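You operate a simulated robot arm through the tools that you are given. There is no shell and no other tool. Be economical: measure what you need, move in short steps, check, and stop when the job is done.

You run a simulated two-armed robot. Do the job below in one go: nothing can be reset, and whatever is moved stays where it is left.

## Task
Wash the teal brush in the full sink, close and switch off the olive heater and let the water out.
Fine: brush back in its cup; heater lid shut, heater switched off; the tap stays off. Set down upright: what you pick out.

It is judged by the outcome, as a careful person would: the job done as asked, and still so three seconds after it is handed in. It fails if anything else is knocked over, pushed out of place, dropped, spilled or broken. A push-on lid holds only when it is set on centred and level and pressed home; a screw cap is set on level and turned clockwise until tight.

## Robot
Two 7-joint arms with fingered hands on one trunk, on a base that drives. Base frame: it is fixed to the floor where the robot stands at the start and does not move with it; the origin is under the middle of the robot, x ahead of it, y to its left, z up; the surface under the hand at the start is at about z = 0.85. Lengths are in m, angles in degrees, forces in N, time in s.
The left shoulder is at the start at [0.023, 0.17, 1.373], the right one opposite. With the tool pointing down near the work surface each hand reaches from about 0.1 to 0.7 m from the robot's upright axis, wherever it stands, measured 20 degrees to its own side. Places, roughly: black sink knob [0.4, 0.3, 0.8]; blue tap knob [0.8, 0.2, 0.9]; grey heater lid [0.8, -0.2, 1]; orange switch [0.5, -0.3, 0.9]; sink [0.6, 0.3, 0.9]. Payload 4 kg a hand.
Tool frame (each hand has its own): the origin (TCP) lies between the finger pads and is the grasp point; the fingertips stand 0.026 m ahead of it; z points along the fingers, y is the line along which they close. Largest opening 0.132 m; the body of the gripper starts 0.073 m behind the TCP. The gripper is a hand of 4 fingers: y runs from the thumb to the fingers, the wrist lies at [0, 0, -0.224] in the tool frame, and closing takes about 1.5 s.
Orientation is that of the tool frame in the base frame, as a unit quaternion [x, y, z, w]. With the fingers straight down and closing along the base's y, the tool's x points along the base's -x, its y along +y and its z along -z.

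## Interface
- The arms move only by the tool jog_arm. It takes "left_rows", "right_rows" or both (then of equal length, played together; a hand with none holds still); each is text: rows parted by semicolons, each of 7 numbers parted by spaces: the opening, from 0 (shut) to 1 (fully open), then the shift along the base's x, y, z in m, then the turn, a rotation vector about the base's x, y, z in rad. In form: fingers x y z wx wy wz; .... A call has 1 to 20 rows; each row is the pose to reach, as a shift and turn from the pose commanded when the call began. Rows are played at 5 a second. More than 0.05 m and 8.6 degrees between two rows, or a gripper value outside its range, and nothing of the call is played. Where a pose cannot be reached the arm comes as near as it can. A force on the tool above 40 N (or 10 N above the force at the start of the call, whichever is more), or a blocked arm, ends the call early, and 0.2 s more pass. Each finger travels about 0.045 m/s and halts on what it meets, pressing with about 22 N; the grip force reading is that of the motor and also rises with nothing between the fingers. The clock runs only during rows and for 0.2 s after the last one: add rows that repeat a pose to give the fingers time. The reply holds the time, the measured pose of the TCP, the force on the tool along the base axes, the opening and the grip force, in the units named above and with some noise, with the torque about the TCP (base axes, N m) and any sound that the robot's microphone picked up.
- Cameras (640 x 400 px; columns grow to the right, rows downward): "scene" is now at [0.095, 0.0019, 1.5383]; the picture's right is [0.00, -1.00, 0.00], its down [-0.67, -0.00, -0.74] and it looks along [0.74, 0.00, -0.67] (base axes); focal length 244 px, centre (320, 200). "left" rides on the left gripper at [-0.068, 0.002, -0.097] in its tool frame; the picture's right is [-0.03, -1.00, 0.00], its down [0.82, -0.02, -0.58] and it looks along [0.58, -0.01, 0.82] (tool axes); focal length 270 px, centre (320, 200). "right" rides on the right gripper at [0.068, 0.002, -0.097] in its tool frame; the picture's right is [-0.02, 1.00, 0.00], its down [-0.82, -0.02, -0.58] and it looks along [-0.58, -0.01, 0.82] (tool axes); focal length 270 px, centre (320, 200). There is no depth. A picture from a camera that has moved, and an enlarged one, comes with that camera's place and axes in the base frame and with its lens.
- camera(camera): a new picture of that camera. No time passes.
- raise_lower(by): slides the trunk up (or, below 0, down) by that many m; the arms and the scene camera ride with it, the base frame stays. It gives what a move gives, with no picture.
- roll_base(legs): drives the robot by 1 to 6 legs, each [ahead, turn to the left] in m and degrees, along the robot's own axes; the way and the turn of a leg run together, so that a leg with both is an arc; at most 1.5 m and 180 degrees a leg. The arms and the cameras ride along, it lands a little off, and it stops where it bumps. It gives what a move gives.
- grasp_type(shape, hand): the hand has 4 fingers and takes this shape, open, in about a second: jaw (thumb against the fingers, like two jaws); tri (thumb and two fingers); tip (a fingertip pinch); poke (one finger out to press); point (the index stretched); flat (the hand flat); cup (the hand cupped); fist (a fist). The gripper value then closes the fingers along that shape, each until it touches; the sizes above hold for jaw. It gives what a move gives, with no picture.
- aim_head(pan, tilt): turns the head with the scene camera to pan (to the left, within 86 degrees either way) and tilt (down, from -29 to 69), counted from straight ahead of the robot. It gives what a move gives.
- zoom(camera, box): a new picture of the part [left, top, right, bottom] of that camera's present view, enlarged. No time passes.
- hand_in(): hands the job in; it is judged then, once.

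Work in short steps. Places have to be worked out from the pictures, the camera data and where the tool is seen: move nearer, look again, correct. Check each grasp and each placing, and mend what went wrong. You have 120 turns and 100 pictures in all, those below and enlarged ones among them. Open the grippers and draw the arms clear of the work before you hand the job in, unless the task says otherwise; then end with one line.

The tools are called as name(argument=value, ...) on one line, values as JSON. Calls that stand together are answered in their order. jog_arm: Moves the arms, as the interface text tells. Its arguments: {"type":"object","properties":{"left_rows":{"type":"string"},"right_rows":{"type":"string"}},"required":[]} The other tools are called the same way: raise_lower (by) slides the trunk up or down; grasp_type (shape, hand) gives the hand a shape; roll_base (legs) drives the base; aim_head (pan, tilt) turns the head that bears the scene camera; camera (camera) takes a picture; zoom (camera, box) takes an enlarged picture of a part of a camera's view; hand_in () hands the job in.

At the start:

```text
time_s: 0.0
left_tool_pos: [0.5028, 0.2197, 1.2515]
left_orientation: [0.0, 1.0, 0.0, 0.0]
left_contact_force: [-0.9, 0.5, 0.8]
left_wrist_torque: [0.0, 0.02, 0.01]
left_gripper_width: 0.1318
left_grasp_force: 0.1
left_shape: jaw
right_tool_pos: [0.509, -0.2039, 1.2944]
right_orientation: [0.001, 1.0, 0.0, -0.001]
right_contact_force: [-0.5, 1.2, -0.5]
right_wrist_torque: [0.0, 0.02, -0.04]
right_gripper_width: 0.132
right_grasp_force: 0.1
right_shape: jaw
trunk travel left (down, up): [-0.6, 0.155]
robot x, y, heading: [-0.0015, 0.0029, 0.4]
head pan, tilt: [0.2, 42.0]
```

scene: 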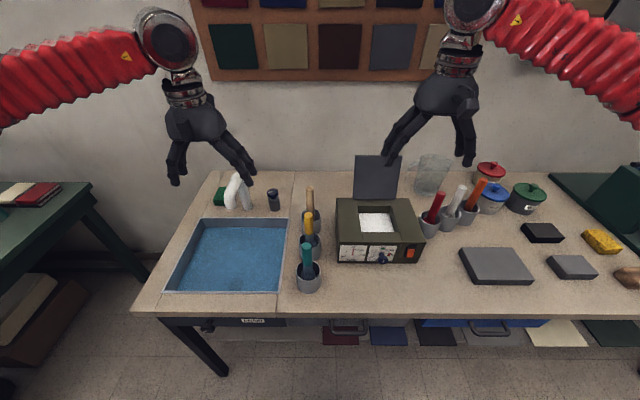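
right: 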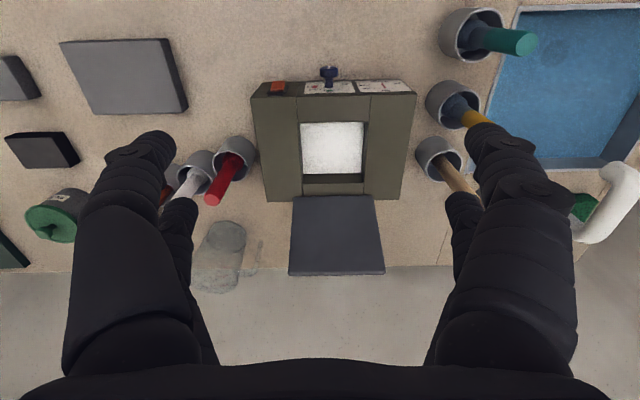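
left: 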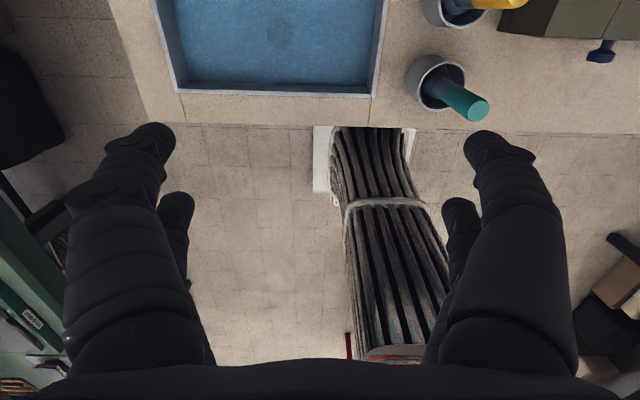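

I'll first enlarge the scene to see the sink, brushes, heater and switches.

zoom(camera="scene", box=[140, 150, 340, 340])

zoom(camera="scene", box=[310, 140, 470, 300])

```text
2.11 times, centred on (240, 245) of scene
camera zoom: at [0.095, 0.0019, 1.5383], right [0.0, -1.0, 0.0], down [-0.67, 0.0, -0.74], along [0.74, 0.0, -0.67], focal length 512 px, centre (488, 105)
```

zoom: 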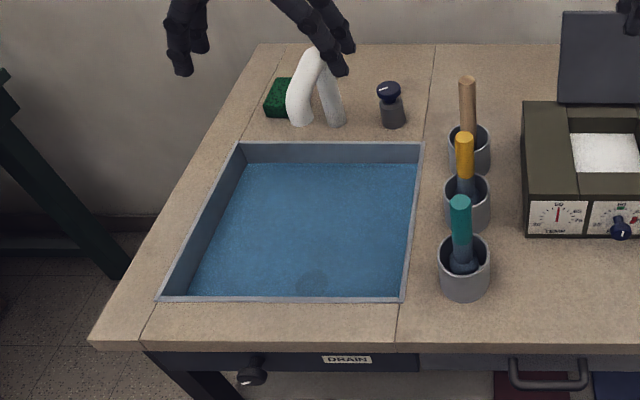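

```text
2.50 times, centred on (390, 220) of scene
camera zoom: at [0.095, 0.0019, 1.5383], right [0.0, -1.0, 0.0], down [-0.67, 0.0, -0.74], along [0.74, 0.0, -0.67], focal length 609 px, centre (145, 150)
```

zoom: 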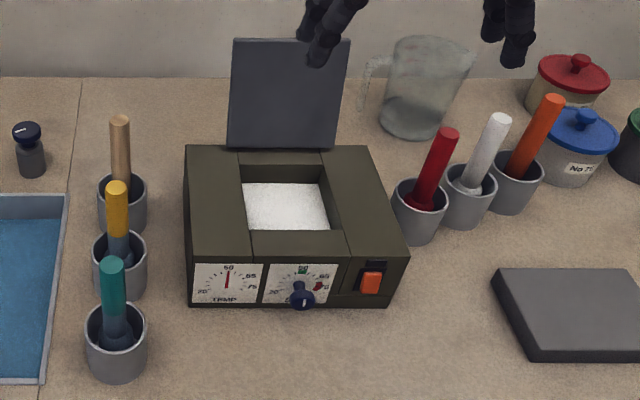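

Teal brush tip is at about [0.48, 0.036, 1.02]. I'll move the left hand above it to refine that.

jog_arm(left_rows="1 -0.004 -0.037 -0.016 0 0 0;1 -0.008 -0.074 -0.032 0 0 0;1 -0.012 -0.111 -0.048 0 0 0;1 -0.016 -0.148 -0.064 0 0 0;1 -0.018 -0.184 -0.08 0 0 0;1 -0.018 -0.184 -0.08 0 0 0")

camera(camera="left")

camera(camera="scene")

```text
time_s: 1.4
left_tool_pos: [0.4845, 0.034, 1.171]
left_orientation: [0.0, 1.0, 0.0, -0.001]
left_contact_force: [0.6, -0.1, 0.0]
left_wrist_torque: [-0.02, 0.01, -0.03]
left_gripper_width: 0.1321
left_grasp_force: 0.1
left_shape: jaw
right_tool_pos: [0.507, -0.2035, 1.2957]
right_orientation: [0.001, 1.0, 0.0, -0.002]
right_contact_force: [-0.4, 0.0, 0.3]
right_wrist_torque: [-0.03, -0.04, 0.01]
right_gripper_width: 0.1321
right_grasp_force: 0.1
right_shape: jaw
trunk travel left (down, up): [-0.6, 0.155]
robot x, y, heading: [0.0022, -0.0023, 0.1]
head pan, tilt: [0.2, 42.0]
```

```text
94 pictures are left
camera left: at [0.554, 0.0357, 1.2682], right [0.03, -1.0, 0.0], down [-0.82, -0.02, 0.58], along [-0.58, -0.02, -0.82], focal length 270 px, centre (320, 200)
```

left: 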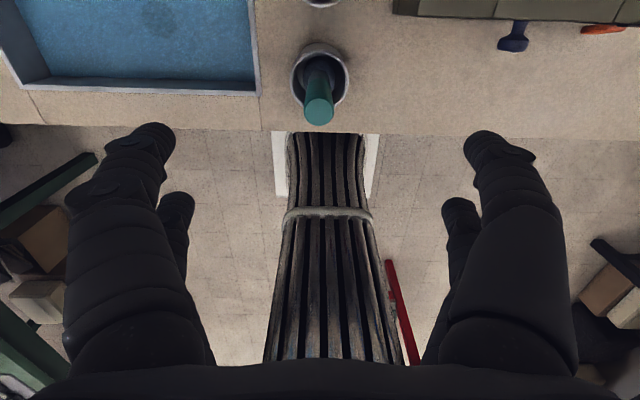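

```text
93 pictures are left
camera scene: at [0.0949, 0.0028, 1.5383], right [0.0, -1.0, 0.0], down [-0.67, 0.0, -0.74], along [0.74, 0.0, -0.67], focal length 244 px, centre (320, 200)
```

scene: 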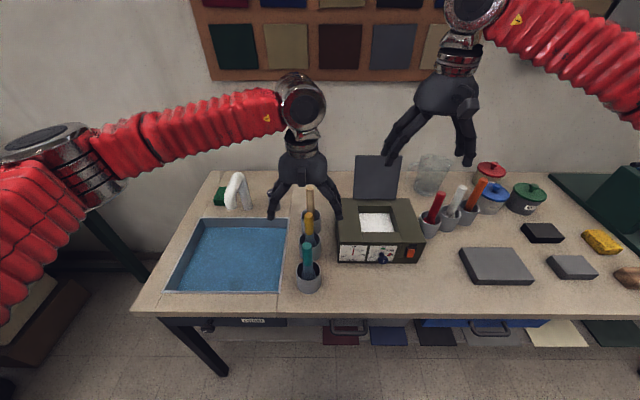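

The brush tip is centred under the hand at about [0.481, 0.034, 1.025] and the cup rim is at z 0.91. I'll descend to z≈0.99 and close.

jog_arm(left_rows="1 -0.002 0 -0.045 0 0 0;1 -0.003 0 -0.09 0 0 0;1 -0.003 0 -0.135 0 0 0;1 -0.003 0 -0.18 0 0 0;1 -0.003 0 -0.18 0 0 0;0 -0.003 0 -0.18 0 0 0;0 -0.003 0 -0.18 0 0 0;0 -0.003 0 -0.18 0 0 0;0 -0.003 0 -0.18 0 0 0;0 -0.003 0 -0.18 0 0 0;0 -0.003 0 -0.18 0 0 0;0 -0.003 0 -0.18 0 0 0;0 -0.003 0 -0.18 0 0 0;0 -0.003 0 -0.18 0 0 0")

camera(camera="left")

zoom(camera="scene", box=[220, 150, 400, 310])

```text
time_s: 4.4
left_tool_pos: [0.4823, 0.0312, 0.9917]
left_orientation: [0.0, 1.0, -0.001, -0.001]
left_contact_force: [0.1, -1.0, 0.7]
left_wrist_torque: [0.0, -0.01, 0.01]
left_gripper_width: 0.0
left_grasp_force: 22.0
left_shape: jaw
right_tool_pos: [0.5092, -0.2044, 1.2952]
right_orientation: [0.001, 1.0, 0.0, -0.001]
right_contact_force: [-0.2, -0.4, 0.5]
right_wrist_torque: [-0.01, 0.04, -0.04]
right_gripper_width: 0.132
right_grasp_force: 0.0
right_shape: jaw
trunk travel left (down, up): [-0.6, 0.155]
robot x, y, heading: [-0.0021, -0.0017, 0.1]
head pan, tilt: [0.2, 42.0]
```

```text
92 pictures are left
camera left: at [0.5512, 0.033, 1.0884], right [0.03, -1.0, 0.0], down [-0.82, -0.02, 0.58], along [-0.58, -0.01, -0.82], focal length 270 px, centre (320, 200)
```

left: 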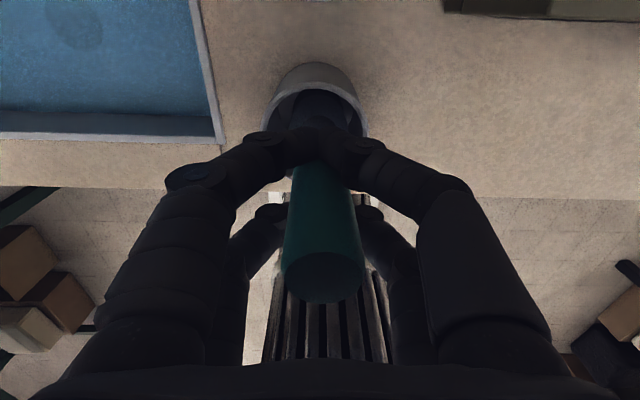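

```text
2.50 times, centred on (310, 230) of scene
camera zoom: at [0.0951, 0.0019, 1.5383], right [0.0, -1.0, 0.0], down [-0.67, 0.0, -0.74], along [0.74, 0.0, -0.67], focal length 609 px, centre (345, 125)
```

zoom: 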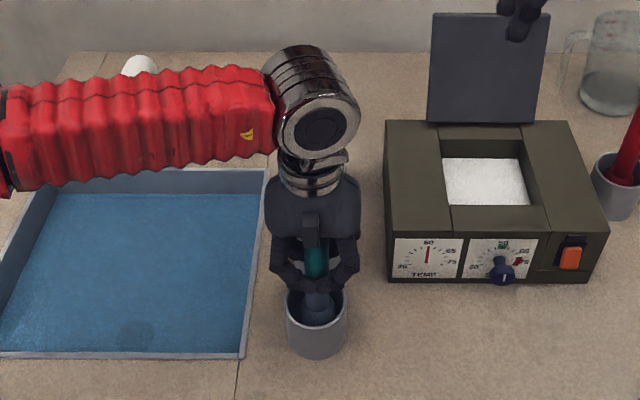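

The near finger pair shut in front of the handle (width 0), so the grasp is off-centre. I'll open, go up, and try the "tri" shape, which suits a thin round handle.

jog_arm(left_rows="1 0 0 0 0 0 0;1 0 0 0 0 0 0;1 0 0 0 0 0 0;1 0 0 0 0 0 0;1 0 0 0 0 0 0;1 0 0 0 0 0 0;1 0 0 0 0 0 0;1 0 0 0 0 0 0;1 0 0 0.04 0 0 0;1 0 0 0.08 0 0 0;1 0 0 0.1 0 0 0;1 0 0 0.1 0 0 0")

grasp_type(hand="left", shape="tri")

camera(camera="left")

```text
time_s: 7.0
left_tool_pos: [0.4806, 0.0323, 1.0911]
left_orientation: [0.0, 1.0, 0.0, 0.0]
left_contact_force: [0.3, -0.2, -0.1]
left_wrist_torque: [0.01, -0.01, 0.01]
left_gripper_width: 0.1317
left_grasp_force: 0.0
left_shape: jaw
right_tool_pos: [0.5082, -0.2045, 1.2954]
right_orientation: [0.0, 1.0, 0.001, -0.001]
right_contact_force: [0.3, -0.2, 0.0]
right_wrist_torque: [-0.03, -0.01, -0.02]
right_gripper_width: 0.1318
right_grasp_force: 0.0
right_shape: jaw
trunk travel left (down, up): [-0.6, 0.155]
robot x, y, heading: [-0.0008, 0.0002, 0.0]
head pan, tilt: [0.2, 42.0]
```

```text
time_s: 7.9
left_tool_pos: [0.4816, 0.0324, 1.0902]
left_orientation: [-0.001, 1.0, 0.0, -0.001]
left_contact_force: [-0.4, -0.4, 0.2]
left_wrist_torque: [-0.02, 0.0, -0.01]
left_gripper_width: 0.132
left_grasp_force: 0.1
left_shape: tri
right_tool_pos: [0.5066, -0.2033, 1.2952]
right_orientation: [0.001, 1.0, 0.0, -0.001]
right_contact_force: [0.0, 0.5, -0.1]
right_wrist_torque: [0.01, 0.02, 0.01]
right_gripper_width: 0.132
right_grasp_force: 0.0
right_shape: jaw
trunk travel left (down, up): [-0.6, 0.155]
robot x, y, heading: [-0.0029, 0.0003, 0.1]
head pan, tilt: [0.2, 42.0]
```

```text
90 pictures are left
camera left: at [0.5506, 0.0336, 1.188], right [0.03, -1.0, 0.0], down [-0.82, -0.02, 0.58], along [-0.58, -0.01, -0.82], focal length 270 px, centre (320, 200)
```

left: 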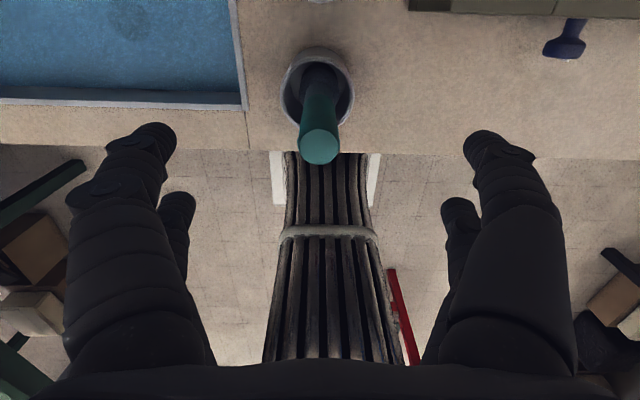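

I'll close the tri shape in the air to see where the fingertips meet.

jog_arm(left_rows="0 0 0 0.03 0 0 0;0 0 0 0.03 0 0 0;0 0 0 0.03 0 0 0;0 0 0 0.03 0 0 0;0 0 0 0.03 0 0 0;0 0 0 0.03 0 0 0;0 0 0 0.03 0 0 0;0 0 0 0.03 0 0 0;0 0 0 0.03 0 0 0")

camera(camera="left")

zoom(camera="scene", box=[250, 130, 370, 300])

```text
time_s: 9.9
left_tool_pos: [0.4804, 0.0323, 1.1198]
left_orientation: [0.0, 1.0, 0.0, 0.0]
left_contact_force: [0.3, -0.8, 1.6]
left_wrist_torque: [0.02, -0.06, -0.01]
left_gripper_width: 0.0001
left_grasp_force: 21.7
left_shape: tri
right_tool_pos: [0.508, -0.2033, 1.2954]
right_orientation: [0.001, 1.0, -0.001, 0.0]
right_contact_force: [0.8, -0.3, -0.5]
right_wrist_torque: [-0.01, 0.0, -0.01]
right_gripper_width: 0.1319
right_grasp_force: 0.1
right_shape: jaw
trunk travel left (down, up): [-0.6, 0.155]
robot x, y, heading: [-0.0006, -0.0016, 0.2]
head pan, tilt: [0.2, 42.0]
```

```text
89 pictures are left
camera left: at [0.5495, 0.0333, 1.2176], right [0.03, -1.0, 0.0], down [-0.82, -0.02, 0.58], along [-0.58, -0.01, -0.82], focal length 270 px, centre (320, 200)
```

left: 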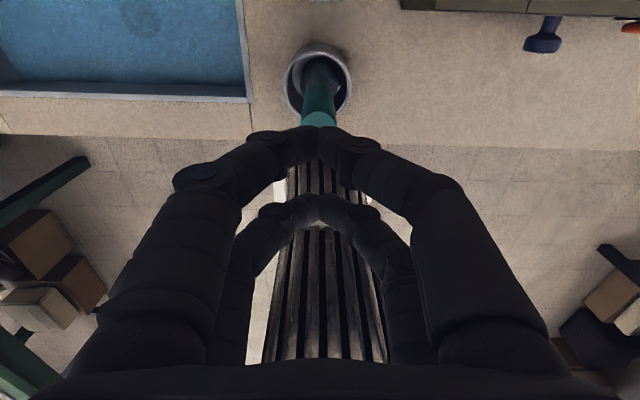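

```text
2.35 times, centred on (310, 215) of scene
camera zoom: at [0.095, 0.0019, 1.5383], right [0.0, -1.0, 0.0], down [-0.67, 0.0, -0.74], along [0.74, 0.0, -0.67], focal length 573 px, centre (344, 165)
```

zoom: 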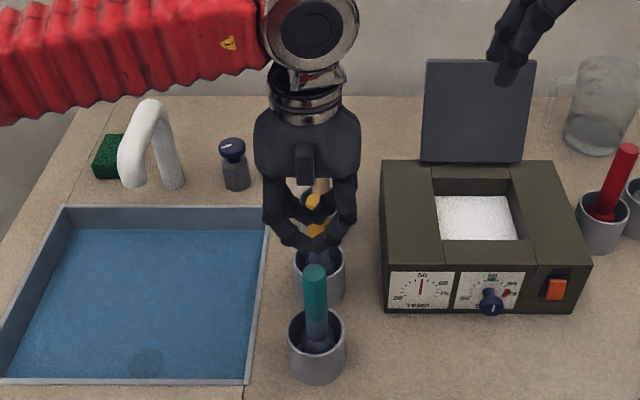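

In tri two pairs still meet about ±0.018 m either side of the tool centre. I'll look at the "tip" shape as well.

grasp_type(hand="left", shape="tip")

jog_arm(left_rows="0 0 0 0 0 0 0;0 0 0 0 0 0 0;0 0 0 0 0 0 0;0 0 0 0 0 0 0;0 0 0 0 0 0 0;0 0 0 0 0 0 0;0 0 0 0 0 0 0;0 0 0 0 0 0 0")

camera(camera="left")

```text
time_s: 10.8
left_tool_pos: [0.4803, 0.0319, 1.1214]
left_orientation: [0.0, 1.0, 0.0, 0.0]
left_contact_force: [0.5, -0.6, -0.7]
left_wrist_torque: [0.02, 0.04, 0.03]
left_gripper_width: 0.1316
left_grasp_force: 0.1
left_shape: tip
right_tool_pos: [0.5082, -0.2034, 1.2953]
right_orientation: [0.001, 1.0, 0.0, 0.0]
right_contact_force: [-1.0, 0.6, 0.4]
right_wrist_torque: [0.0, 0.02, -0.01]
right_gripper_width: 0.132
right_grasp_force: 0.0
right_shape: jaw
trunk travel left (down, up): [-0.6, 0.155]
robot x, y, heading: [0.001, 0.0008, 0.2]
head pan, tilt: [0.2, 42.0]
```

```text
time_s: 12.6
left_tool_pos: [0.4807, 0.0335, 1.1206]
left_orientation: [-0.001, 1.0, 0.0, -0.001]
left_contact_force: [0.3, 0.8, -0.6]
left_wrist_torque: [0.01, -0.02, -0.02]
left_gripper_width: 0.0003
left_grasp_force: 12.0
left_shape: tip
right_tool_pos: [0.5079, -0.2039, 1.2948]
right_orientation: [0.001, 1.0, 0.0, -0.001]
right_contact_force: [0.0, -0.5, 0.7]
right_wrist_torque: [0.05, 0.05, 0.01]
right_gripper_width: 0.1319
right_grasp_force: 0.1
right_shape: jaw
trunk travel left (down, up): [-0.6, 0.155]
robot x, y, heading: [0.001, 0.0013, 0.0]
head pan, tilt: [0.2, 42.0]
```

```text
87 pictures are left
camera left: at [0.5495, 0.0333, 1.2177], right [0.03, -1.0, 0.0], down [-0.82, -0.02, 0.58], along [-0.58, -0.01, -0.82], focal length 270 px, centre (320, 200)
```

left: 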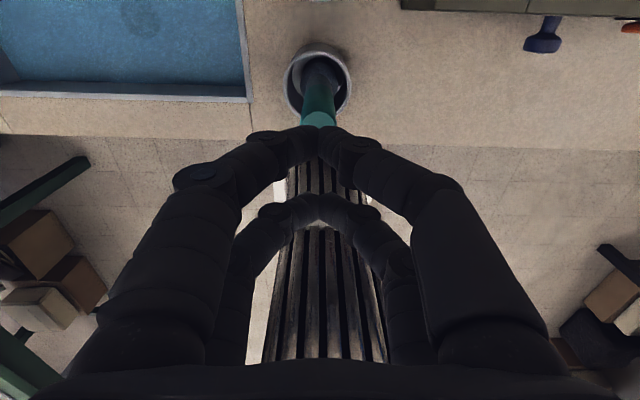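

Same geometry, so I'll go back to jaw and put the rear finger pair squarely on the handle (TCP x≈0.50).

grasp_type(hand="left", shape="jaw")

jog_arm(left_rows="1 0.02 0.001 -0.04 0 0 0;1 0.02 0.001 -0.085 0 0 0;1 0.02 0.001 -0.13 0 0 0;1 0.02 0.001 -0.13 0 0 0;0 0.02 0.001 -0.13 0 0 0;0 0.02 0.001 -0.13 0 0 0;0 0.02 0.001 -0.13 0 0 0;0 0.02 0.001 -0.13 0 0 0;0 0.02 0.001 -0.13 0 0 0;0 0.02 0.001 -0.13 0 0 0;0 0.02 0.001 -0.13 0 0 0;0 0.02 0.001 -0.13 0 0 0;0 0.02 0.001 -0.13 0 0 0")

camera(camera="left")

```text
time_s: 13.5
left_tool_pos: [0.4806, 0.0331, 1.1201]
left_orientation: [0.0, 1.0, 0.0, -0.002]
left_contact_force: [-0.1, 0.2, -0.8]
left_wrist_torque: [-0.03, 0.02, -0.01]
left_gripper_width: 0.1321
left_grasp_force: 0.1
left_shape: jaw
right_tool_pos: [0.5088, -0.2032, 1.2959]
right_orientation: [0.0, 1.0, 0.0, -0.001]
right_contact_force: [1.1, -0.6, 0.5]
right_wrist_torque: [0.04, 0.0, 0.04]
right_gripper_width: 0.1318
right_grasp_force: 0.0
right_shape: jaw
trunk travel left (down, up): [-0.6, 0.155]
robot x, y, heading: [0.0042, -0.0013, 0.1]
head pan, tilt: [0.2, 42.0]
```

```text
time_s: 16.3
left_tool_pos: [0.501, 0.0328, 0.9895]
left_orientation: [0.0, 1.0, 0.0, -0.001]
left_contact_force: [-0.2, -0.4, -0.1]
left_wrist_torque: [0.03, -0.04, 0.03]
left_gripper_width: 0.0
left_grasp_force: 22.0
left_shape: jaw
right_tool_pos: [0.5071, -0.2038, 1.2952]
right_orientation: [0.001, 1.0, 0.0, -0.001]
right_contact_force: [0.3, 0.5, -0.6]
right_wrist_torque: [0.0, 0.02, 0.0]
right_gripper_width: 0.132
right_grasp_force: 0.1
right_shape: jaw
trunk travel left (down, up): [-0.6, 0.155]
robot x, y, heading: [-0.0017, -0.0012, -0.2]
head pan, tilt: [0.2, 42.0]
```

```text
86 pictures are left
camera left: at [0.5709, 0.0345, 1.0867], right [0.03, -1.0, 0.0], down [-0.82, -0.02, 0.58], along [-0.58, -0.01, -0.82], focal length 270 px, centre (320, 200)
```

left: 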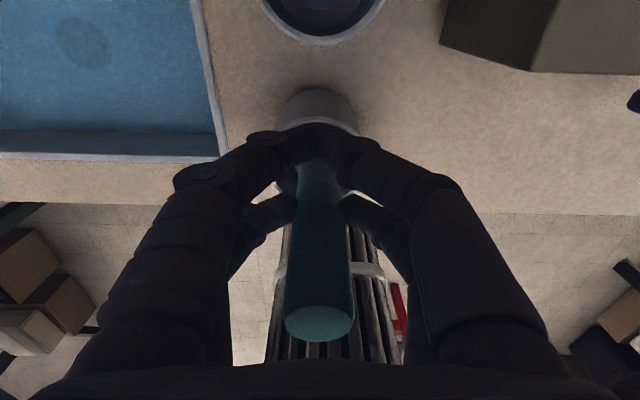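

The rear pair now pinches the handle squarely. I'll lift 0.05 m to test the grip.

jog_arm(left_rows="0 0 0 0.015 0 0 0;0 0 0 0.03 0 0 0;0 0 0 0.05 0 0 0;0 0 0 0.05 0 0 0")

zoom(camera="scene", box=[220, 150, 400, 310])

camera(camera="left")

```text
time_s: 17.3
left_tool_pos: [0.5012, 0.0343, 1.0405]
left_orientation: [0.0, 1.0, 0.0, 0.0]
left_contact_force: [-0.7, 0.0, -1.1]
left_wrist_torque: [0.02, -0.03, -0.01]
left_gripper_width: 0.0
left_grasp_force: 21.6
left_shape: jaw
right_tool_pos: [0.5085, -0.2038, 1.2961]
right_orientation: [0.0, 1.0, 0.001, -0.001]
right_contact_force: [0.9, -0.4, 0.2]
right_wrist_torque: [0.03, 0.0, 0.0]
right_gripper_width: 0.1319
right_grasp_force: 0.0
right_shape: jaw
trunk travel left (down, up): [-0.6, 0.155]
robot x, y, heading: [0.0038, -0.0021, -0.2]
head pan, tilt: [0.2, 42.0]
```

```text
2.50 times, centred on (310, 230) of scene
camera zoom: at [0.0953, 0.0018, 1.5383], right [0.0, -1.0, 0.0], down [-0.67, 0.0, -0.74], along [0.74, 0.0, -0.67], focal length 609 px, centre (345, 125)
```

zoom: 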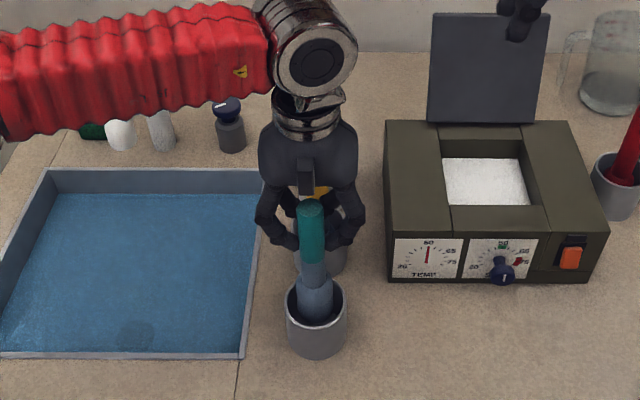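

```text
84 pictures are left
camera left: at [0.5709, 0.0362, 1.1379], right [0.03, -1.0, 0.0], down [-0.82, -0.02, 0.58], along [-0.58, -0.01, -0.82], focal length 270 px, centre (320, 200)
```

left: 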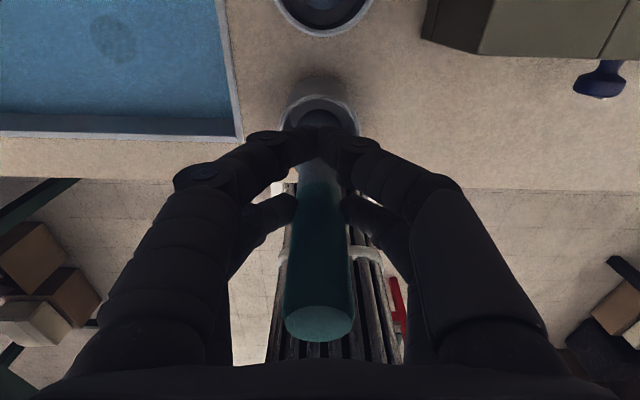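

The grip holds and the brush rose out with the hand. I'll lift clear of the cup and carry it over the sink.

jog_arm(left_rows="0 0 0 0.03 0 0 0;0 0 0 0.07 0 0 0;0 0.015 0.04 0.07 0 0 0;0 0.03 0.085 0.07 0 0 0;0 0.045 0.13 0.07 0 0 0;0 0.06 0.175 0.07 0 0 0;0 0.075 0.22 0.07 0 0 0;0 0.085 0.245 0.07 0 0 0;0 0.085 0.245 0.07 0 0 0")

camera(camera="scene")

camera(camera="left")

camera(camera="right")

```text
time_s: 19.3
left_tool_pos: [0.5869, 0.2815, 1.1128]
left_orientation: [0.0, 1.0, 0.0, -0.001]
left_contact_force: [0.4, 0.8, -0.8]
left_wrist_torque: [0.01, -0.01, 0.0]
left_gripper_width: 0.0003
left_grasp_force: 21.7
left_shape: jaw
right_tool_pos: [0.5076, -0.204, 1.2947]
right_orientation: [0.001, 1.0, 0.0, 0.0]
right_contact_force: [-0.4, -0.6, -0.5]
right_wrist_torque: [-0.03, 0.0, 0.01]
right_gripper_width: 0.1319
right_grasp_force: 0.1
right_shape: jaw
trunk travel left (down, up): [-0.6, 0.155]
robot x, y, heading: [0.0002, 0.0009, -0.1]
head pan, tilt: [0.2, 42.0]
```

```text
83 pictures are left
camera scene: at [0.095, 0.0019, 1.5383], right [0.0, -1.0, 0.0], down [-0.67, 0.0, -0.74], along [0.74, 0.0, -0.67], focal length 244 px, centre (320, 200)
```

scene: 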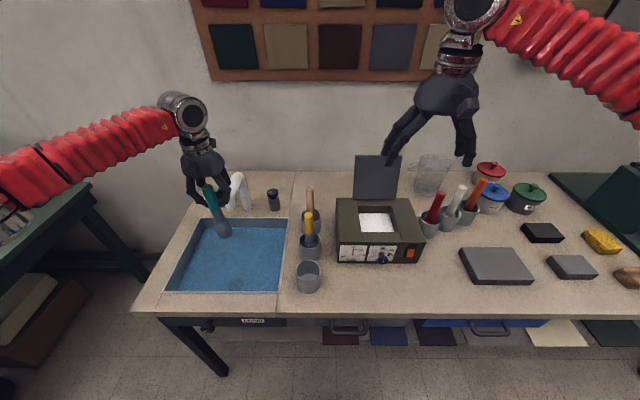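

```text
82 pictures are left
camera left: at [0.6566, 0.2828, 1.2096], right [0.03, -1.0, 0.0], down [-0.82, -0.02, 0.58], along [-0.58, -0.01, -0.82], focal length 270 px, centre (320, 200)
```

left: 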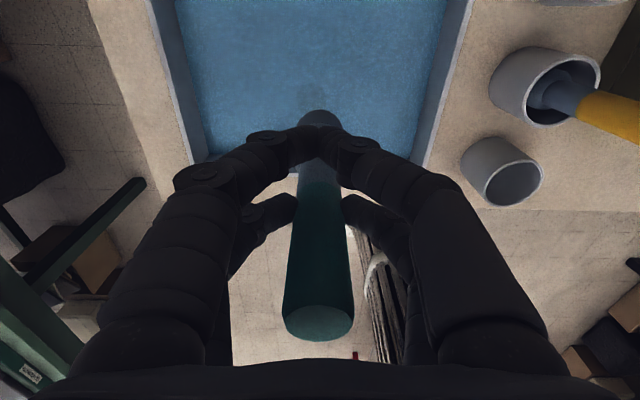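

```text
81 pictures are left
camera right: at [0.4405, -0.2019, 1.3919], right [0.03, 1.0, 0.0], down [0.82, -0.02, 0.58], along [0.58, -0.02, -0.82], focal length 270 px, centre (320, 200)
```

right: 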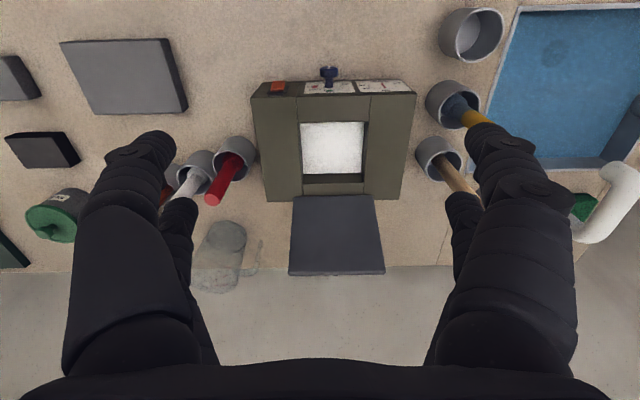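

Brush bottom hangs about z 0.96 over the sink's middle. I'll lower it until the bristles are well in the water.

jog_arm(left_rows="0 0 0 -0.04 0 0 0;0 0 0 -0.08 0 0 0;0 0 0 -0.11 0 0 0;0 0 0 -0.135 0 0 0;0 0 0 -0.155 0 0 0;0 0 0 -0.17 0 0 0;0 0 0 -0.185 0 0 0;0 0 0 -0.185 0 0 0")

zoom(camera="scene", box=[140, 150, 340, 310])

```text
time_s: 21.1
left_tool_pos: [0.5862, 0.2809, 0.9256]
left_orientation: [-0.001, 1.0, 0.0, 0.0]
left_contact_force: [-0.4, -0.2, -1.6]
left_wrist_torque: [0.0, 0.0, 0.03]
left_gripper_width: 0.0
left_grasp_force: 21.7
left_shape: jaw
right_tool_pos: [0.5075, -0.204, 1.2945]
right_orientation: [0.001, 1.0, -0.001, -0.001]
right_contact_force: [0.0, -0.1, -0.2]
right_wrist_torque: [-0.05, 0.0, 0.0]
right_gripper_width: 0.1319
right_grasp_force: 0.2
right_shape: jaw
trunk travel left (down, up): [-0.6, 0.155]
robot x, y, heading: [-0.0014, 0.0027, 0.0]
head pan, tilt: [0.2, 42.0]
```

```text
2.50 times, centred on (240, 230) of scene
camera zoom: at [0.095, 0.0019, 1.5383], right [0.0, -1.0, 0.0], down [-0.67, 0.0, -0.74], along [0.74, 0.0, -0.67], focal length 609 px, centre (520, 125)
```

zoom: 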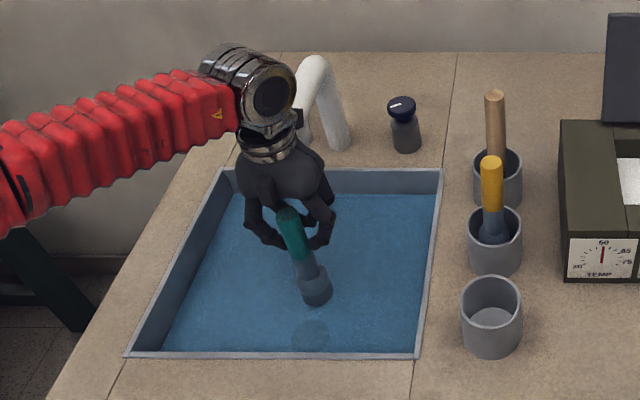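

The water surface is about z 0.81, so the bristles have only just reached it. I'll lower another 0.055 m.

jog_arm(left_rows="0 0 0 -0.015 0 0 0;0 0 0 -0.03 0 0 0;0 0 0 -0.045 0 0 0;0 0 0 -0.055 0 0 0;0 0 0 -0.055 0 0 0")

zoom(camera="scene", box=[140, 150, 340, 310])

```text
time_s: 21.7
left_tool_pos: [0.5853, 0.2694, 0.9005]
left_orientation: [0.011, 1.0, -0.005, 0.0]
left_contact_force: [-15.6, -18.2, 1.7]
left_wrist_torque: [2.0, -1.96, -1.35]
left_gripper_width: 0.0
left_grasp_force: 22.3
left_shape: jaw
right_tool_pos: [0.5074, -0.2042, 1.2959]
right_orientation: [0.0, 1.0, 0.0, 0.0]
right_contact_force: [0.5, 1.2, -0.8]
right_wrist_torque: [-0.05, 0.04, -0.02]
right_gripper_width: 0.132
right_grasp_force: 0.0
right_shape: jaw
trunk travel left (down, up): [-0.6, 0.155]
robot x, y, heading: [0.0011, 0.0026, 0.1]
head pan, tilt: [0.2, 42.0]
stopped in row 3 (left hand): the force on the tool passed its limit at 96 N (the readings are from after the stop); the commanded pose is now the measured one
```

```text
2.50 times, centred on (240, 230) of scene
camera zoom: at [0.094, 0.0011, 1.5382], right [0.0, -1.0, 0.0], down [-0.67, 0.0, -0.74], along [0.74, 0.0, -0.67], focal length 609 px, centre (520, 125)
```

zoom: 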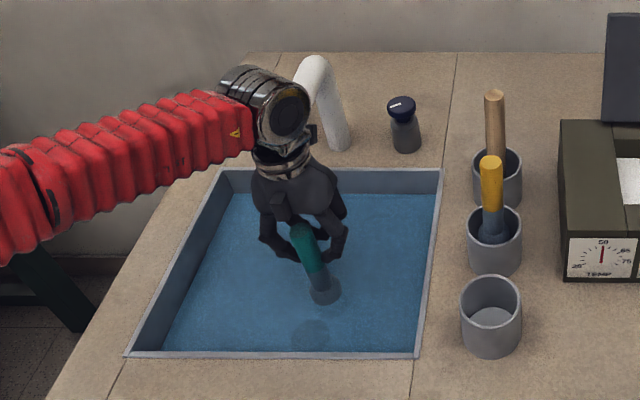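

The stop pushed the hand toward −x and −y. The tap spout (about [0.67, 0.30, 0.98]) was most likely caught by the back of the hand or its camera. I'll move away toward −x/−y and look.

jog_arm(left_rows="0 -0.015 -0.01 0 0 0 0;0 -0.03 -0.03 0.005 0 0 0;0 -0.045 -0.05 0.02 0 0 0;0 -0.045 -0.05 0.02 0 0 0")

camera(camera="left")

zoom(camera="scene", box=[140, 150, 340, 310])

```text
time_s: 22.7
left_tool_pos: [0.5412, 0.2243, 0.9208]
left_orientation: [0.004, 1.0, -0.003, 0.0]
left_contact_force: [0.1, -0.6, -0.9]
left_wrist_torque: [0.03, -0.01, -0.02]
left_gripper_width: 0.0
left_grasp_force: 21.4
left_shape: jaw
right_tool_pos: [0.5075, -0.2043, 1.2949]
right_orientation: [0.001, 1.0, -0.001, 0.0]
right_contact_force: [-0.8, -0.6, -0.2]
right_wrist_torque: [-0.01, -0.04, 0.01]
right_gripper_width: 0.1319
right_grasp_force: 0.1
right_shape: jaw
trunk travel left (down, up): [-0.6, 0.155]
robot x, y, heading: [-0.0023, -0.0017, -0.1]
head pan, tilt: [0.2, 42.0]
```

```text
78 pictures are left
camera left: at [0.6118, 0.2258, 1.0179], right [0.02, -1.0, 0.01], down [-0.82, -0.01, 0.58], along [-0.58, -0.01, -0.82], focal length 270 px, centre (320, 200)
```

left: 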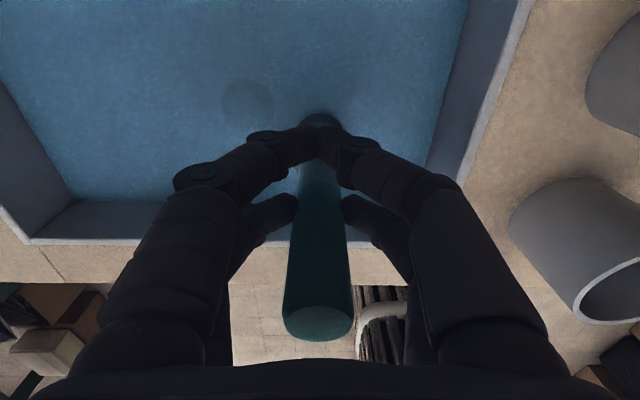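

```text
2.50 times, centred on (240, 230) of scene
camera zoom: at [0.0952, 0.0016, 1.5383], right [0.0, -1.0, 0.0], down [-0.67, 0.0, -0.74], along [0.74, 0.0, -0.67], focal length 609 px, centre (520, 125)
```

zoom: 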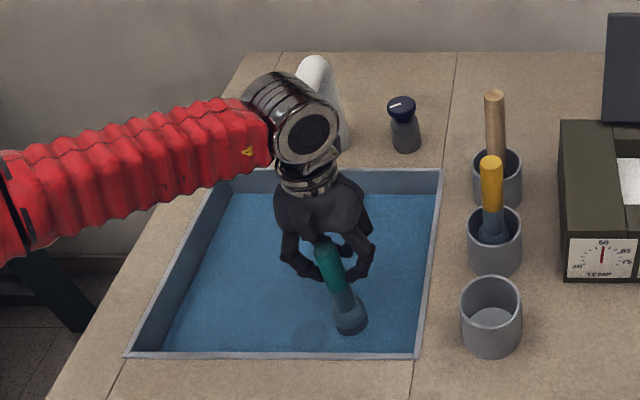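

Free now, brush unchanged in the grip. Lowering here, well away from the tap.

jog_arm(left_rows="0 0 0 -0.015 0 0 0;0 0 0 -0.03 0 0 0;0 0 0 -0.045 0 0 0;0 0 0 -0.055 0 0 0;0 0 0 -0.055 0 0 0")

zoom(camera="scene", box=[140, 150, 340, 310])

```text
time_s: 23.9
left_tool_pos: [0.5443, 0.2252, 0.8671]
left_orientation: [0.004, 1.0, -0.003, 0.003]
left_contact_force: [-0.2, 1.4, 22.2]
left_wrist_torque: [0.01, 0.45, -0.01]
left_gripper_width: 0.0
left_grasp_force: 22.1
left_shape: jaw
right_tool_pos: [0.5065, -0.2043, 1.2978]
right_orientation: [0.001, 1.0, 0.0, 0.0]
right_contact_force: [0.5, 0.0, 0.1]
right_wrist_torque: [-0.01, 0.0, 0.02]
right_gripper_width: 0.1319
right_grasp_force: 0.0
right_shape: jaw
trunk travel left (down, up): [-0.6, 0.155]
robot x, y, heading: [0.0031, 0.0002, -0.1]
head pan, tilt: [0.2, 42.0]
```

```text
2.50 times, centred on (240, 230) of scene
camera zoom: at [0.0934, 0.0014, 1.5387], right [0.0, -1.0, 0.0], down [-0.67, 0.0, -0.74], along [0.74, 0.0, -0.67], focal length 609 px, centre (520, 125)
```

zoom: 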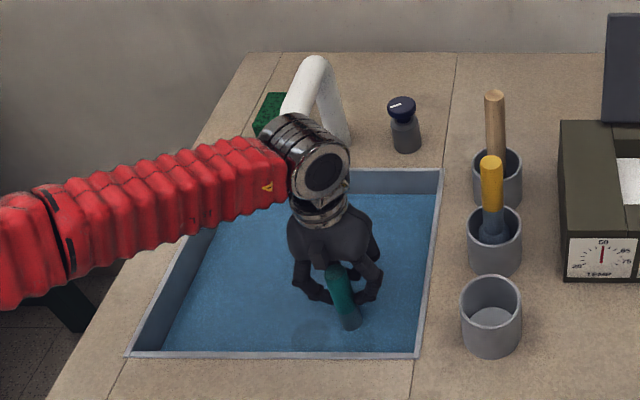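

Bristles touch the sink floor (22 N), well submerged. I'll lift 0.012 m and swish back and forth.

jog_arm(left_rows="0 0 0 0.012 0 0 0;0 0 0.03 0.012 0 0 0;0 0 0 0.012 0 0 0;0 0 -0.03 0.012 0 0 0;0 0 0 0.012 0 0 0;0 0 0.03 0.012 0 0 0;0 0 0 0.012 0 0 0;0 0 -0.03 0.012 0 0 0;0 0 0 0.012 0 0 0;0 0.02 0.02 0.012 0 0 0;0 0 0.03 0.012 0 0 0;0 -0.02 0.02 0.012 0 0 0;0 -0.02 -0.02 0.012 0 0 0;0 0.01 -0.03 0.012 0 0 0;0 0.02 0 0.012 0 0 0;0 0 0 0.012 0 0 0;0 0 0.03 0.012 0 0 0;0 0 0 0.012 0 0 0;0 0 -0.03 0.012 0 0 0;0 0 0 0.012 0 0 0")

jog_arm(left_rows="0 0 0.03 0 0 0 0;0 0 0 0 0 0 0;0 0 -0.03 0 0 0 0;0 0 0 0 0 0 0;0 0 0.03 0 0 0 0;0 0 0 0 0 0 0;0 0 -0.03 0 0 0 0;0 0 0 0 0 0 0;0 0 0.03 0 0 0 0;0 0 0 0 0 0 0;0 0 -0.03 0 0 0 0;0 0 0 0 0 0 0;0 0 0 0.03 0 0 0;0 0 0 0.07 0 0 0;0 0 0 0.11 0 0 0;0 0 0 0.11 0 0 0;0 0 0 0.11 0 0 0")

zoom(camera="scene", box=[140, 150, 340, 310])

camera(camera="left")

```text
time_s: 28.1
left_tool_pos: [0.5416, 0.2262, 0.8755]
left_orientation: [0.004, 1.0, -0.004, 0.001]
left_contact_force: [0.3, 0.0, -0.9]
left_wrist_torque: [-0.03, -0.02, -0.02]
left_gripper_width: 0.0
left_grasp_force: 22.3
left_shape: jaw
right_tool_pos: [0.5064, -0.2021, 1.296]
right_orientation: [0.001, 1.0, 0.0, 0.0]
right_contact_force: [-1.3, 0.4, 0.4]
right_wrist_torque: [-0.02, -0.04, -0.03]
right_gripper_width: 0.1319
right_grasp_force: 0.0
right_shape: jaw
trunk travel left (down, up): [-0.6, 0.155]
robot x, y, heading: [0.0009, -0.0007, 0.2]
head pan, tilt: [0.2, 42.0]
```

```text
time_s: 31.7
left_tool_pos: [0.5416, 0.2258, 0.9874]
left_orientation: [0.004, 1.0, -0.002, 0.001]
left_contact_force: [-0.2, -0.8, -1.0]
left_wrist_torque: [-0.01, -0.04, -0.01]
left_gripper_width: 0.0002
left_grasp_force: 22.0
left_shape: jaw
right_tool_pos: [0.5079, -0.204, 1.2964]
right_orientation: [0.001, 1.0, -0.001, -0.001]
right_contact_force: [0.2, 0.3, 0.0]
right_wrist_torque: [0.05, 0.01, 0.01]
right_gripper_width: 0.1319
right_grasp_force: 0.2
right_shape: jaw
trunk travel left (down, up): [-0.6, 0.155]
robot x, y, heading: [0.0021, 0.0009, -0.0]
head pan, tilt: [0.2, 42.0]
```

```text
2.50 times, centred on (240, 230) of scene
camera zoom: at [0.0948, 0.0017, 1.5383], right [0.0, -1.0, 0.0], down [-0.67, 0.0, -0.74], along [0.74, 0.0, -0.67], focal length 609 px, centre (520, 125)
```

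zoom: 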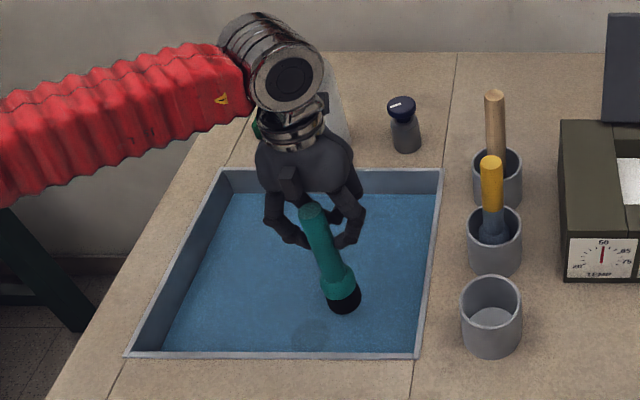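

```text
74 pictures are left
camera left: at [0.6112, 0.2258, 1.0848], right [0.02, -1.0, 0.01], down [-0.82, -0.01, 0.58], along [-0.58, -0.01, -0.82], focal length 270 px, centre (320, 200)
```

left: 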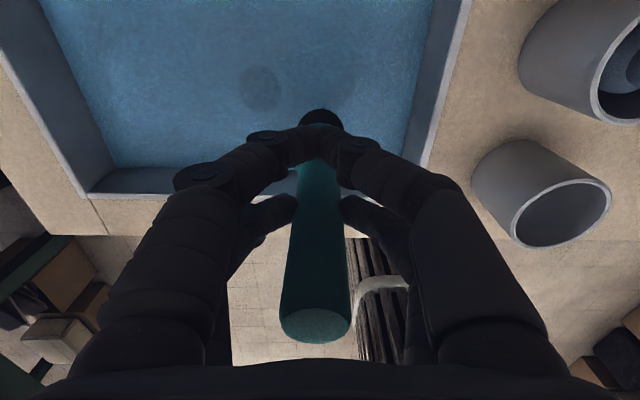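

The brush is clean (teal head, black bristles). I'll raise it, carry it back above its cup at about [0.488, 0.035], and check alignment.

jog_arm(left_rows="0 0 0 0.04 0 0 0;0 0 0 0.08 0 0 0;0 0 0 0.12 0 0 0;0 0 0 0.12 0 0 0;0 0 0 0.12 0 0 0;0 -0.008 -0.04 0.12 0 0 0;0 -0.016 -0.08 0.12 0 0 0;0 -0.024 -0.12 0.12 0 0 0;0 -0.032 -0.16 0.12 0 0 0;0 -0.039 -0.192 0.12 0 0 0;0 -0.039 -0.192 0.12 0 0 0")

zoom(camera="scene", box=[220, 150, 400, 310])

camera(camera="left")

```text
time_s: 34.1
left_tool_pos: [0.5007, 0.0343, 1.1071]
left_orientation: [0.004, 1.0, -0.002, 0.001]
left_contact_force: [-0.3, -0.1, -1.5]
left_wrist_torque: [-0.03, -0.06, -0.02]
left_gripper_width: 0.0
left_grasp_force: 21.8
left_shape: jaw
right_tool_pos: [0.5084, -0.2032, 1.2959]
right_orientation: [0.0, 1.0, 0.0, -0.001]
right_contact_force: [-0.3, -0.4, 0.1]
right_wrist_torque: [-0.01, 0.02, -0.01]
right_gripper_width: 0.1316
right_grasp_force: 0.1
right_shape: jaw
trunk travel left (down, up): [-0.6, 0.155]
robot x, y, heading: [0.0004, 0.0, -0.1]
head pan, tilt: [0.2, 42.0]
```

```text
2.50 times, centred on (310, 230) of scene
camera zoom: at [0.0951, 0.0028, 1.5383], right [0.0, -1.0, 0.0], down [-0.67, 0.0, -0.74], along [0.74, 0.0, -0.67], focal length 609 px, centre (345, 125)
```

zoom: 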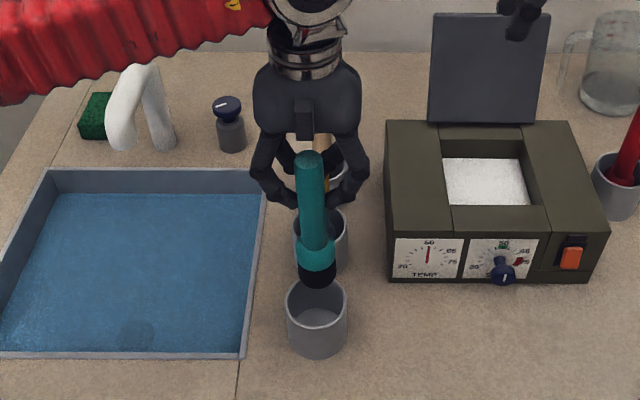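

```text
72 pictures are left
camera left: at [0.5715, 0.0345, 1.2036], right [0.02, -1.0, 0.01], down [-0.82, -0.01, 0.58], along [-0.58, -0.01, -0.82], focal length 270 px, centre (320, 200)
```

left: 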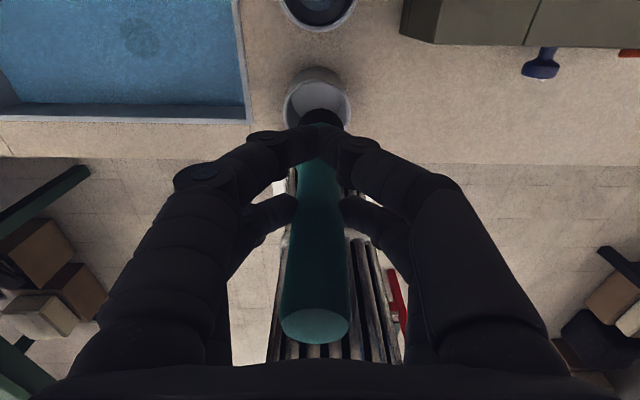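

Brush head and cup line up within a few millimetres. I'll lower it in, watching the force.

jog_arm(left_rows="0 0.003 0 -0.03 0 0 0;0 0.003 0 -0.06 0 0 0;0 0.003 0 -0.08 0 0 0;0 0.003 0 -0.095 0 0 0;0 0.003 0 -0.105 0 0 0;0 0.003 0 -0.108 0 0 0;0 0.003 0 -0.108 0 0 0")

zoom(camera="scene", box=[220, 150, 400, 310])

```text
time_s: 35.7
left_tool_pos: [0.5065, 0.0334, 0.9967]
left_orientation: [0.005, 1.0, -0.003, 0.001]
left_contact_force: [0.4, -0.4, -1.1]
left_wrist_torque: [-0.02, 0.0, 0.02]
left_gripper_width: 0.0
left_grasp_force: 22.2
left_shape: jaw
right_tool_pos: [0.5079, -0.2036, 1.2961]
right_orientation: [0.001, 1.0, 0.0, 0.0]
right_contact_force: [0.4, -0.6, -0.4]
right_wrist_torque: [0.02, 0.03, 0.0]
right_gripper_width: 0.1319
right_grasp_force: 0.1
right_shape: jaw
trunk travel left (down, up): [-0.6, 0.155]
robot x, y, heading: [-0.0015, -0.002, 0.1]
head pan, tilt: [0.2, 42.0]
```

```text
2.50 times, centred on (310, 230) of scene
camera zoom: at [0.095, 0.0018, 1.5383], right [0.0, -1.0, 0.0], down [-0.67, 0.0, -0.74], along [0.74, 0.0, -0.67], focal length 609 px, centre (345, 125)
```

zoom: 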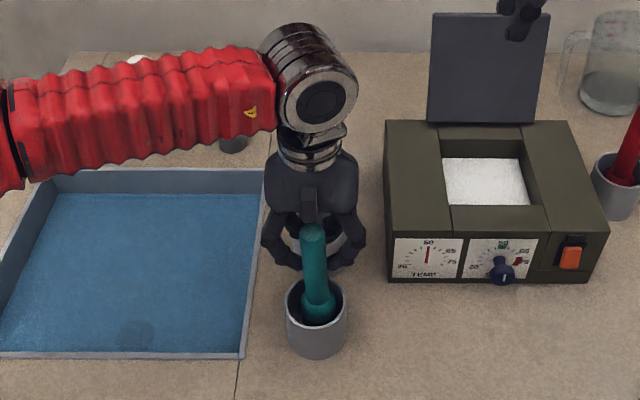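

It is inside the cup with no contact yet. I'll lower slowly the last few millimetres until it touches.

jog_arm(left_rows="0 0 0 -0.003 0 0 0;0 0 0 -0.006 0 0 0;0 0 0 -0.006 0 0 0")

```text
time_s: 36.5
left_tool_pos: [0.5068, 0.0333, 0.9917]
left_orientation: [0.004, 1.0, -0.002, 0.001]
left_contact_force: [-1.3, 0.4, -0.5]
left_wrist_torque: [-0.01, -0.01, -0.01]
left_gripper_width: 0.0
left_grasp_force: 21.5
left_shape: jaw
right_tool_pos: [0.5079, -0.2038, 1.2963]
right_orientation: [0.001, 1.0, 0.0, -0.002]
right_contact_force: [0.3, -0.6, -0.4]
right_wrist_torque: [-0.01, 0.0, -0.04]
right_gripper_width: 0.132
right_grasp_force: 0.1
right_shape: jaw
trunk travel left (down, up): [-0.6, 0.155]
robot x, y, heading: [0.0027, -0.0007, -0.0]
head pan, tilt: [0.2, 42.0]
```

jog_arm(left_rows="0 0 0 -0.003 0 0 0;0 0 0 -0.006 0 0 0;0 0 0 -0.009 0 0 0;0 0 0 -0.009 0 0 0")

```text
time_s: 37.5
left_tool_pos: [0.5079, 0.0316, 0.9874]
left_orientation: [0.004, 1.0, -0.004, 0.004]
left_contact_force: [4.4, -1.0, 24.0]
left_wrist_torque: [-0.05, 0.4, 0.0]
left_gripper_width: 0.0001
left_grasp_force: 21.7
left_shape: jaw
right_tool_pos: [0.507, -0.2034, 1.2975]
right_orientation: [0.0, 1.0, 0.001, 0.0]
right_contact_force: [0.0, -0.2, -0.1]
right_wrist_torque: [-0.02, 0.05, -0.02]
right_gripper_width: 0.132
right_grasp_force: 0.1
right_shape: jaw
trunk travel left (down, up): [-0.6, 0.155]
robot x, y, heading: [-0.0022, 0.0004, -0.0]
head pan, tilt: [0.2, 42.0]
```

It rests on the cup bottom (24 N). I'll ease up 3 mm, open fully and rise clear.

jog_arm(left_rows="0 0 0 0.004 0 0 0;1 0 0 0.004 0 0 0;1 0 0 0.004 0 0 0;1 0 0 0.004 0 0 0;1 0 0 0.004 0 0 0;1 0 0 0.004 0 0 0;1 0 0 0.004 0 0 0;1 0 0 0.004 0 0 0;1 0 0 0.004 0 0 0;1 0 0 0.004 0 0 0;1 0 0 0.04 0 0 0;1 0 0 0.08 0 0 0;1 0 0 0.12 0 0 0;1 0 0 0.16 0 0 0;1 0 0 0.16 0 0 0")

camera(camera="scene")

```text
time_s: 40.7
left_tool_pos: [0.5064, 0.0344, 1.1431]
left_orientation: [0.004, 1.0, -0.003, 0.001]
left_contact_force: [0.7, 0.8, 0.2]
left_wrist_torque: [-0.03, 0.0, 0.0]
left_gripper_width: 0.1319
left_grasp_force: 0.2
left_shape: jaw
right_tool_pos: [0.5074, -0.2039, 1.2958]
right_orientation: [0.001, 1.0, 0.0, 0.0]
right_contact_force: [-0.5, 0.8, -0.7]
right_wrist_torque: [0.01, 0.0, 0.0]
right_gripper_width: 0.132
right_grasp_force: 0.0
right_shape: jaw
trunk travel left (down, up): [-0.6, 0.155]
robot x, y, heading: [0.0012, 0.0012, -0.0]
head pan, tilt: [0.2, 42.0]
```

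```text
70 pictures are left
camera scene: at [0.0953, 0.002, 1.5383], right [0.0, -1.0, 0.0], down [-0.67, 0.0, -0.74], along [0.74, 0.0, -0.67], focal length 244 px, centre (320, 200)
```

scene: 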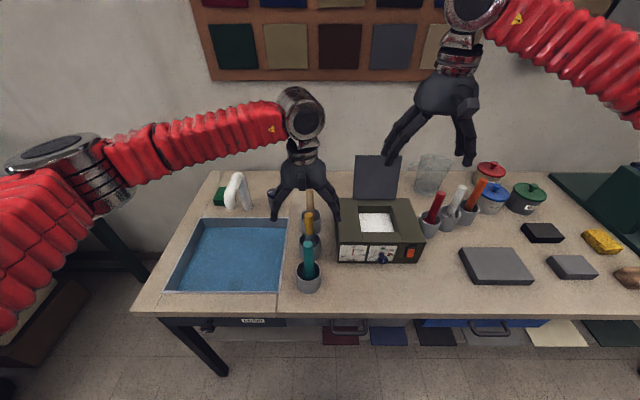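

The brush stands upright in its cup. Next the heater lid: its plate runs from the hinge at about (x 0.74, z 0.96) to the top at (0.785, 1.113), y −0.12 to −0.27. I'll move the left hand aside and reach the right hand, closed, above and beyond the lid top.

jog_arm(left_rows="1 0 0.045 0.02 0 0 0;1 0 0.09 0.04 0 0 0;1 0 0.135 0.05 0 0 0;1 0 0.18 0.05 0 0 0;1 0 0.22 0.05 0 0 0;1 0 0.22 0.05 0 0 0;1 0 0.22 0.05 0 0 0;1 0 0.22 0.05 0 0 0;1 0 0.22 0.05 0 0 0", right_rows="0 0.04 0.002 0 0 0 0;0 0.08 0.003 0 0 0 0;0 0.12 0.004 0 0 0 0;0 0.16 0.006 0 0 0 0;0 0.2 0.008 0 0 0 0;0 0.24 0.008 0 0 0 0;0 0.28 0.008 0 0 0 0;0 0.325 0.008 0 0 0 0;0 0.325 0.008 0 0 0 0")

camera(camera="scene")

camera(camera="right")

```text
time_s: 42.7
left_tool_pos: [0.5056, 0.2556, 1.1919]
left_orientation: [0.005, 1.0, -0.004, 0.001]
left_contact_force: [-0.7, 1.0, 0.0]
left_wrist_torque: [-0.02, 0.03, -0.02]
left_gripper_width: 0.1319
left_grasp_force: 0.2
left_shape: jaw
right_tool_pos: [0.6918, -0.2032, 1.2779]
right_orientation: [0.0, 1.0, 0.0, -0.001]
right_contact_force: [-0.3, 0.3, 0.2]
right_wrist_torque: [0.01, -0.02, -0.01]
right_gripper_width: 0.0002
right_grasp_force: 22.4
right_shape: jaw
right hand out of reach, approached as far as the arm can: row 5, 6, 7, 8, 9
trunk travel left (down, up): [-0.6, 0.155]
robot x, y, heading: [0.0001, 0.0003, -0.1]
head pan, tilt: [0.2, 42.0]
```

```text
69 pictures are left
camera scene: at [0.0952, 0.0039, 1.5383], right [0.0, -1.0, 0.0], down [-0.67, 0.0, -0.74], along [0.74, 0.0, -0.67], focal length 244 px, centre (320, 200)
```

scene: 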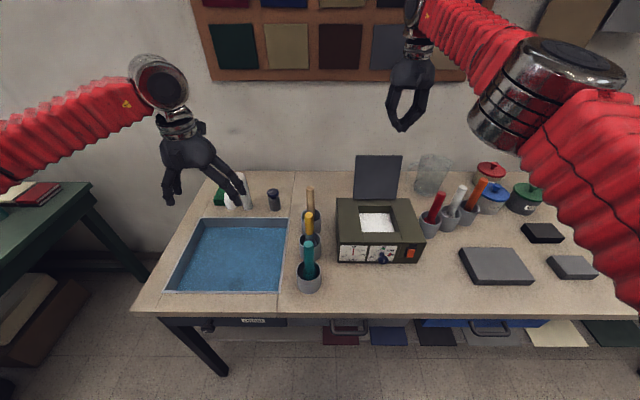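

```text
68 pictures are left
camera right: at [0.6245, -0.2009, 1.3746], right [0.03, 1.0, 0.0], down [0.82, -0.02, 0.58], along [0.58, -0.02, -0.82], focal length 270 px, centre (320, 200)
```

right: 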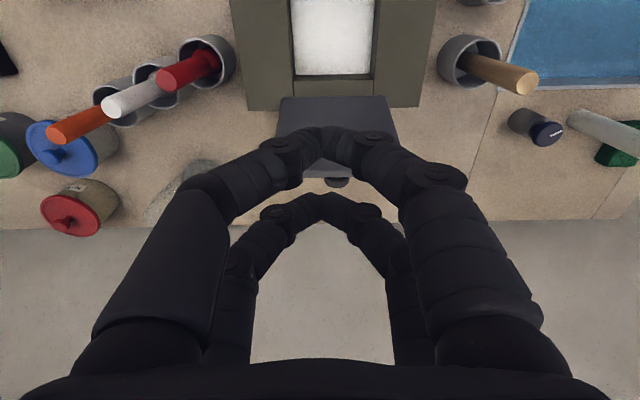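

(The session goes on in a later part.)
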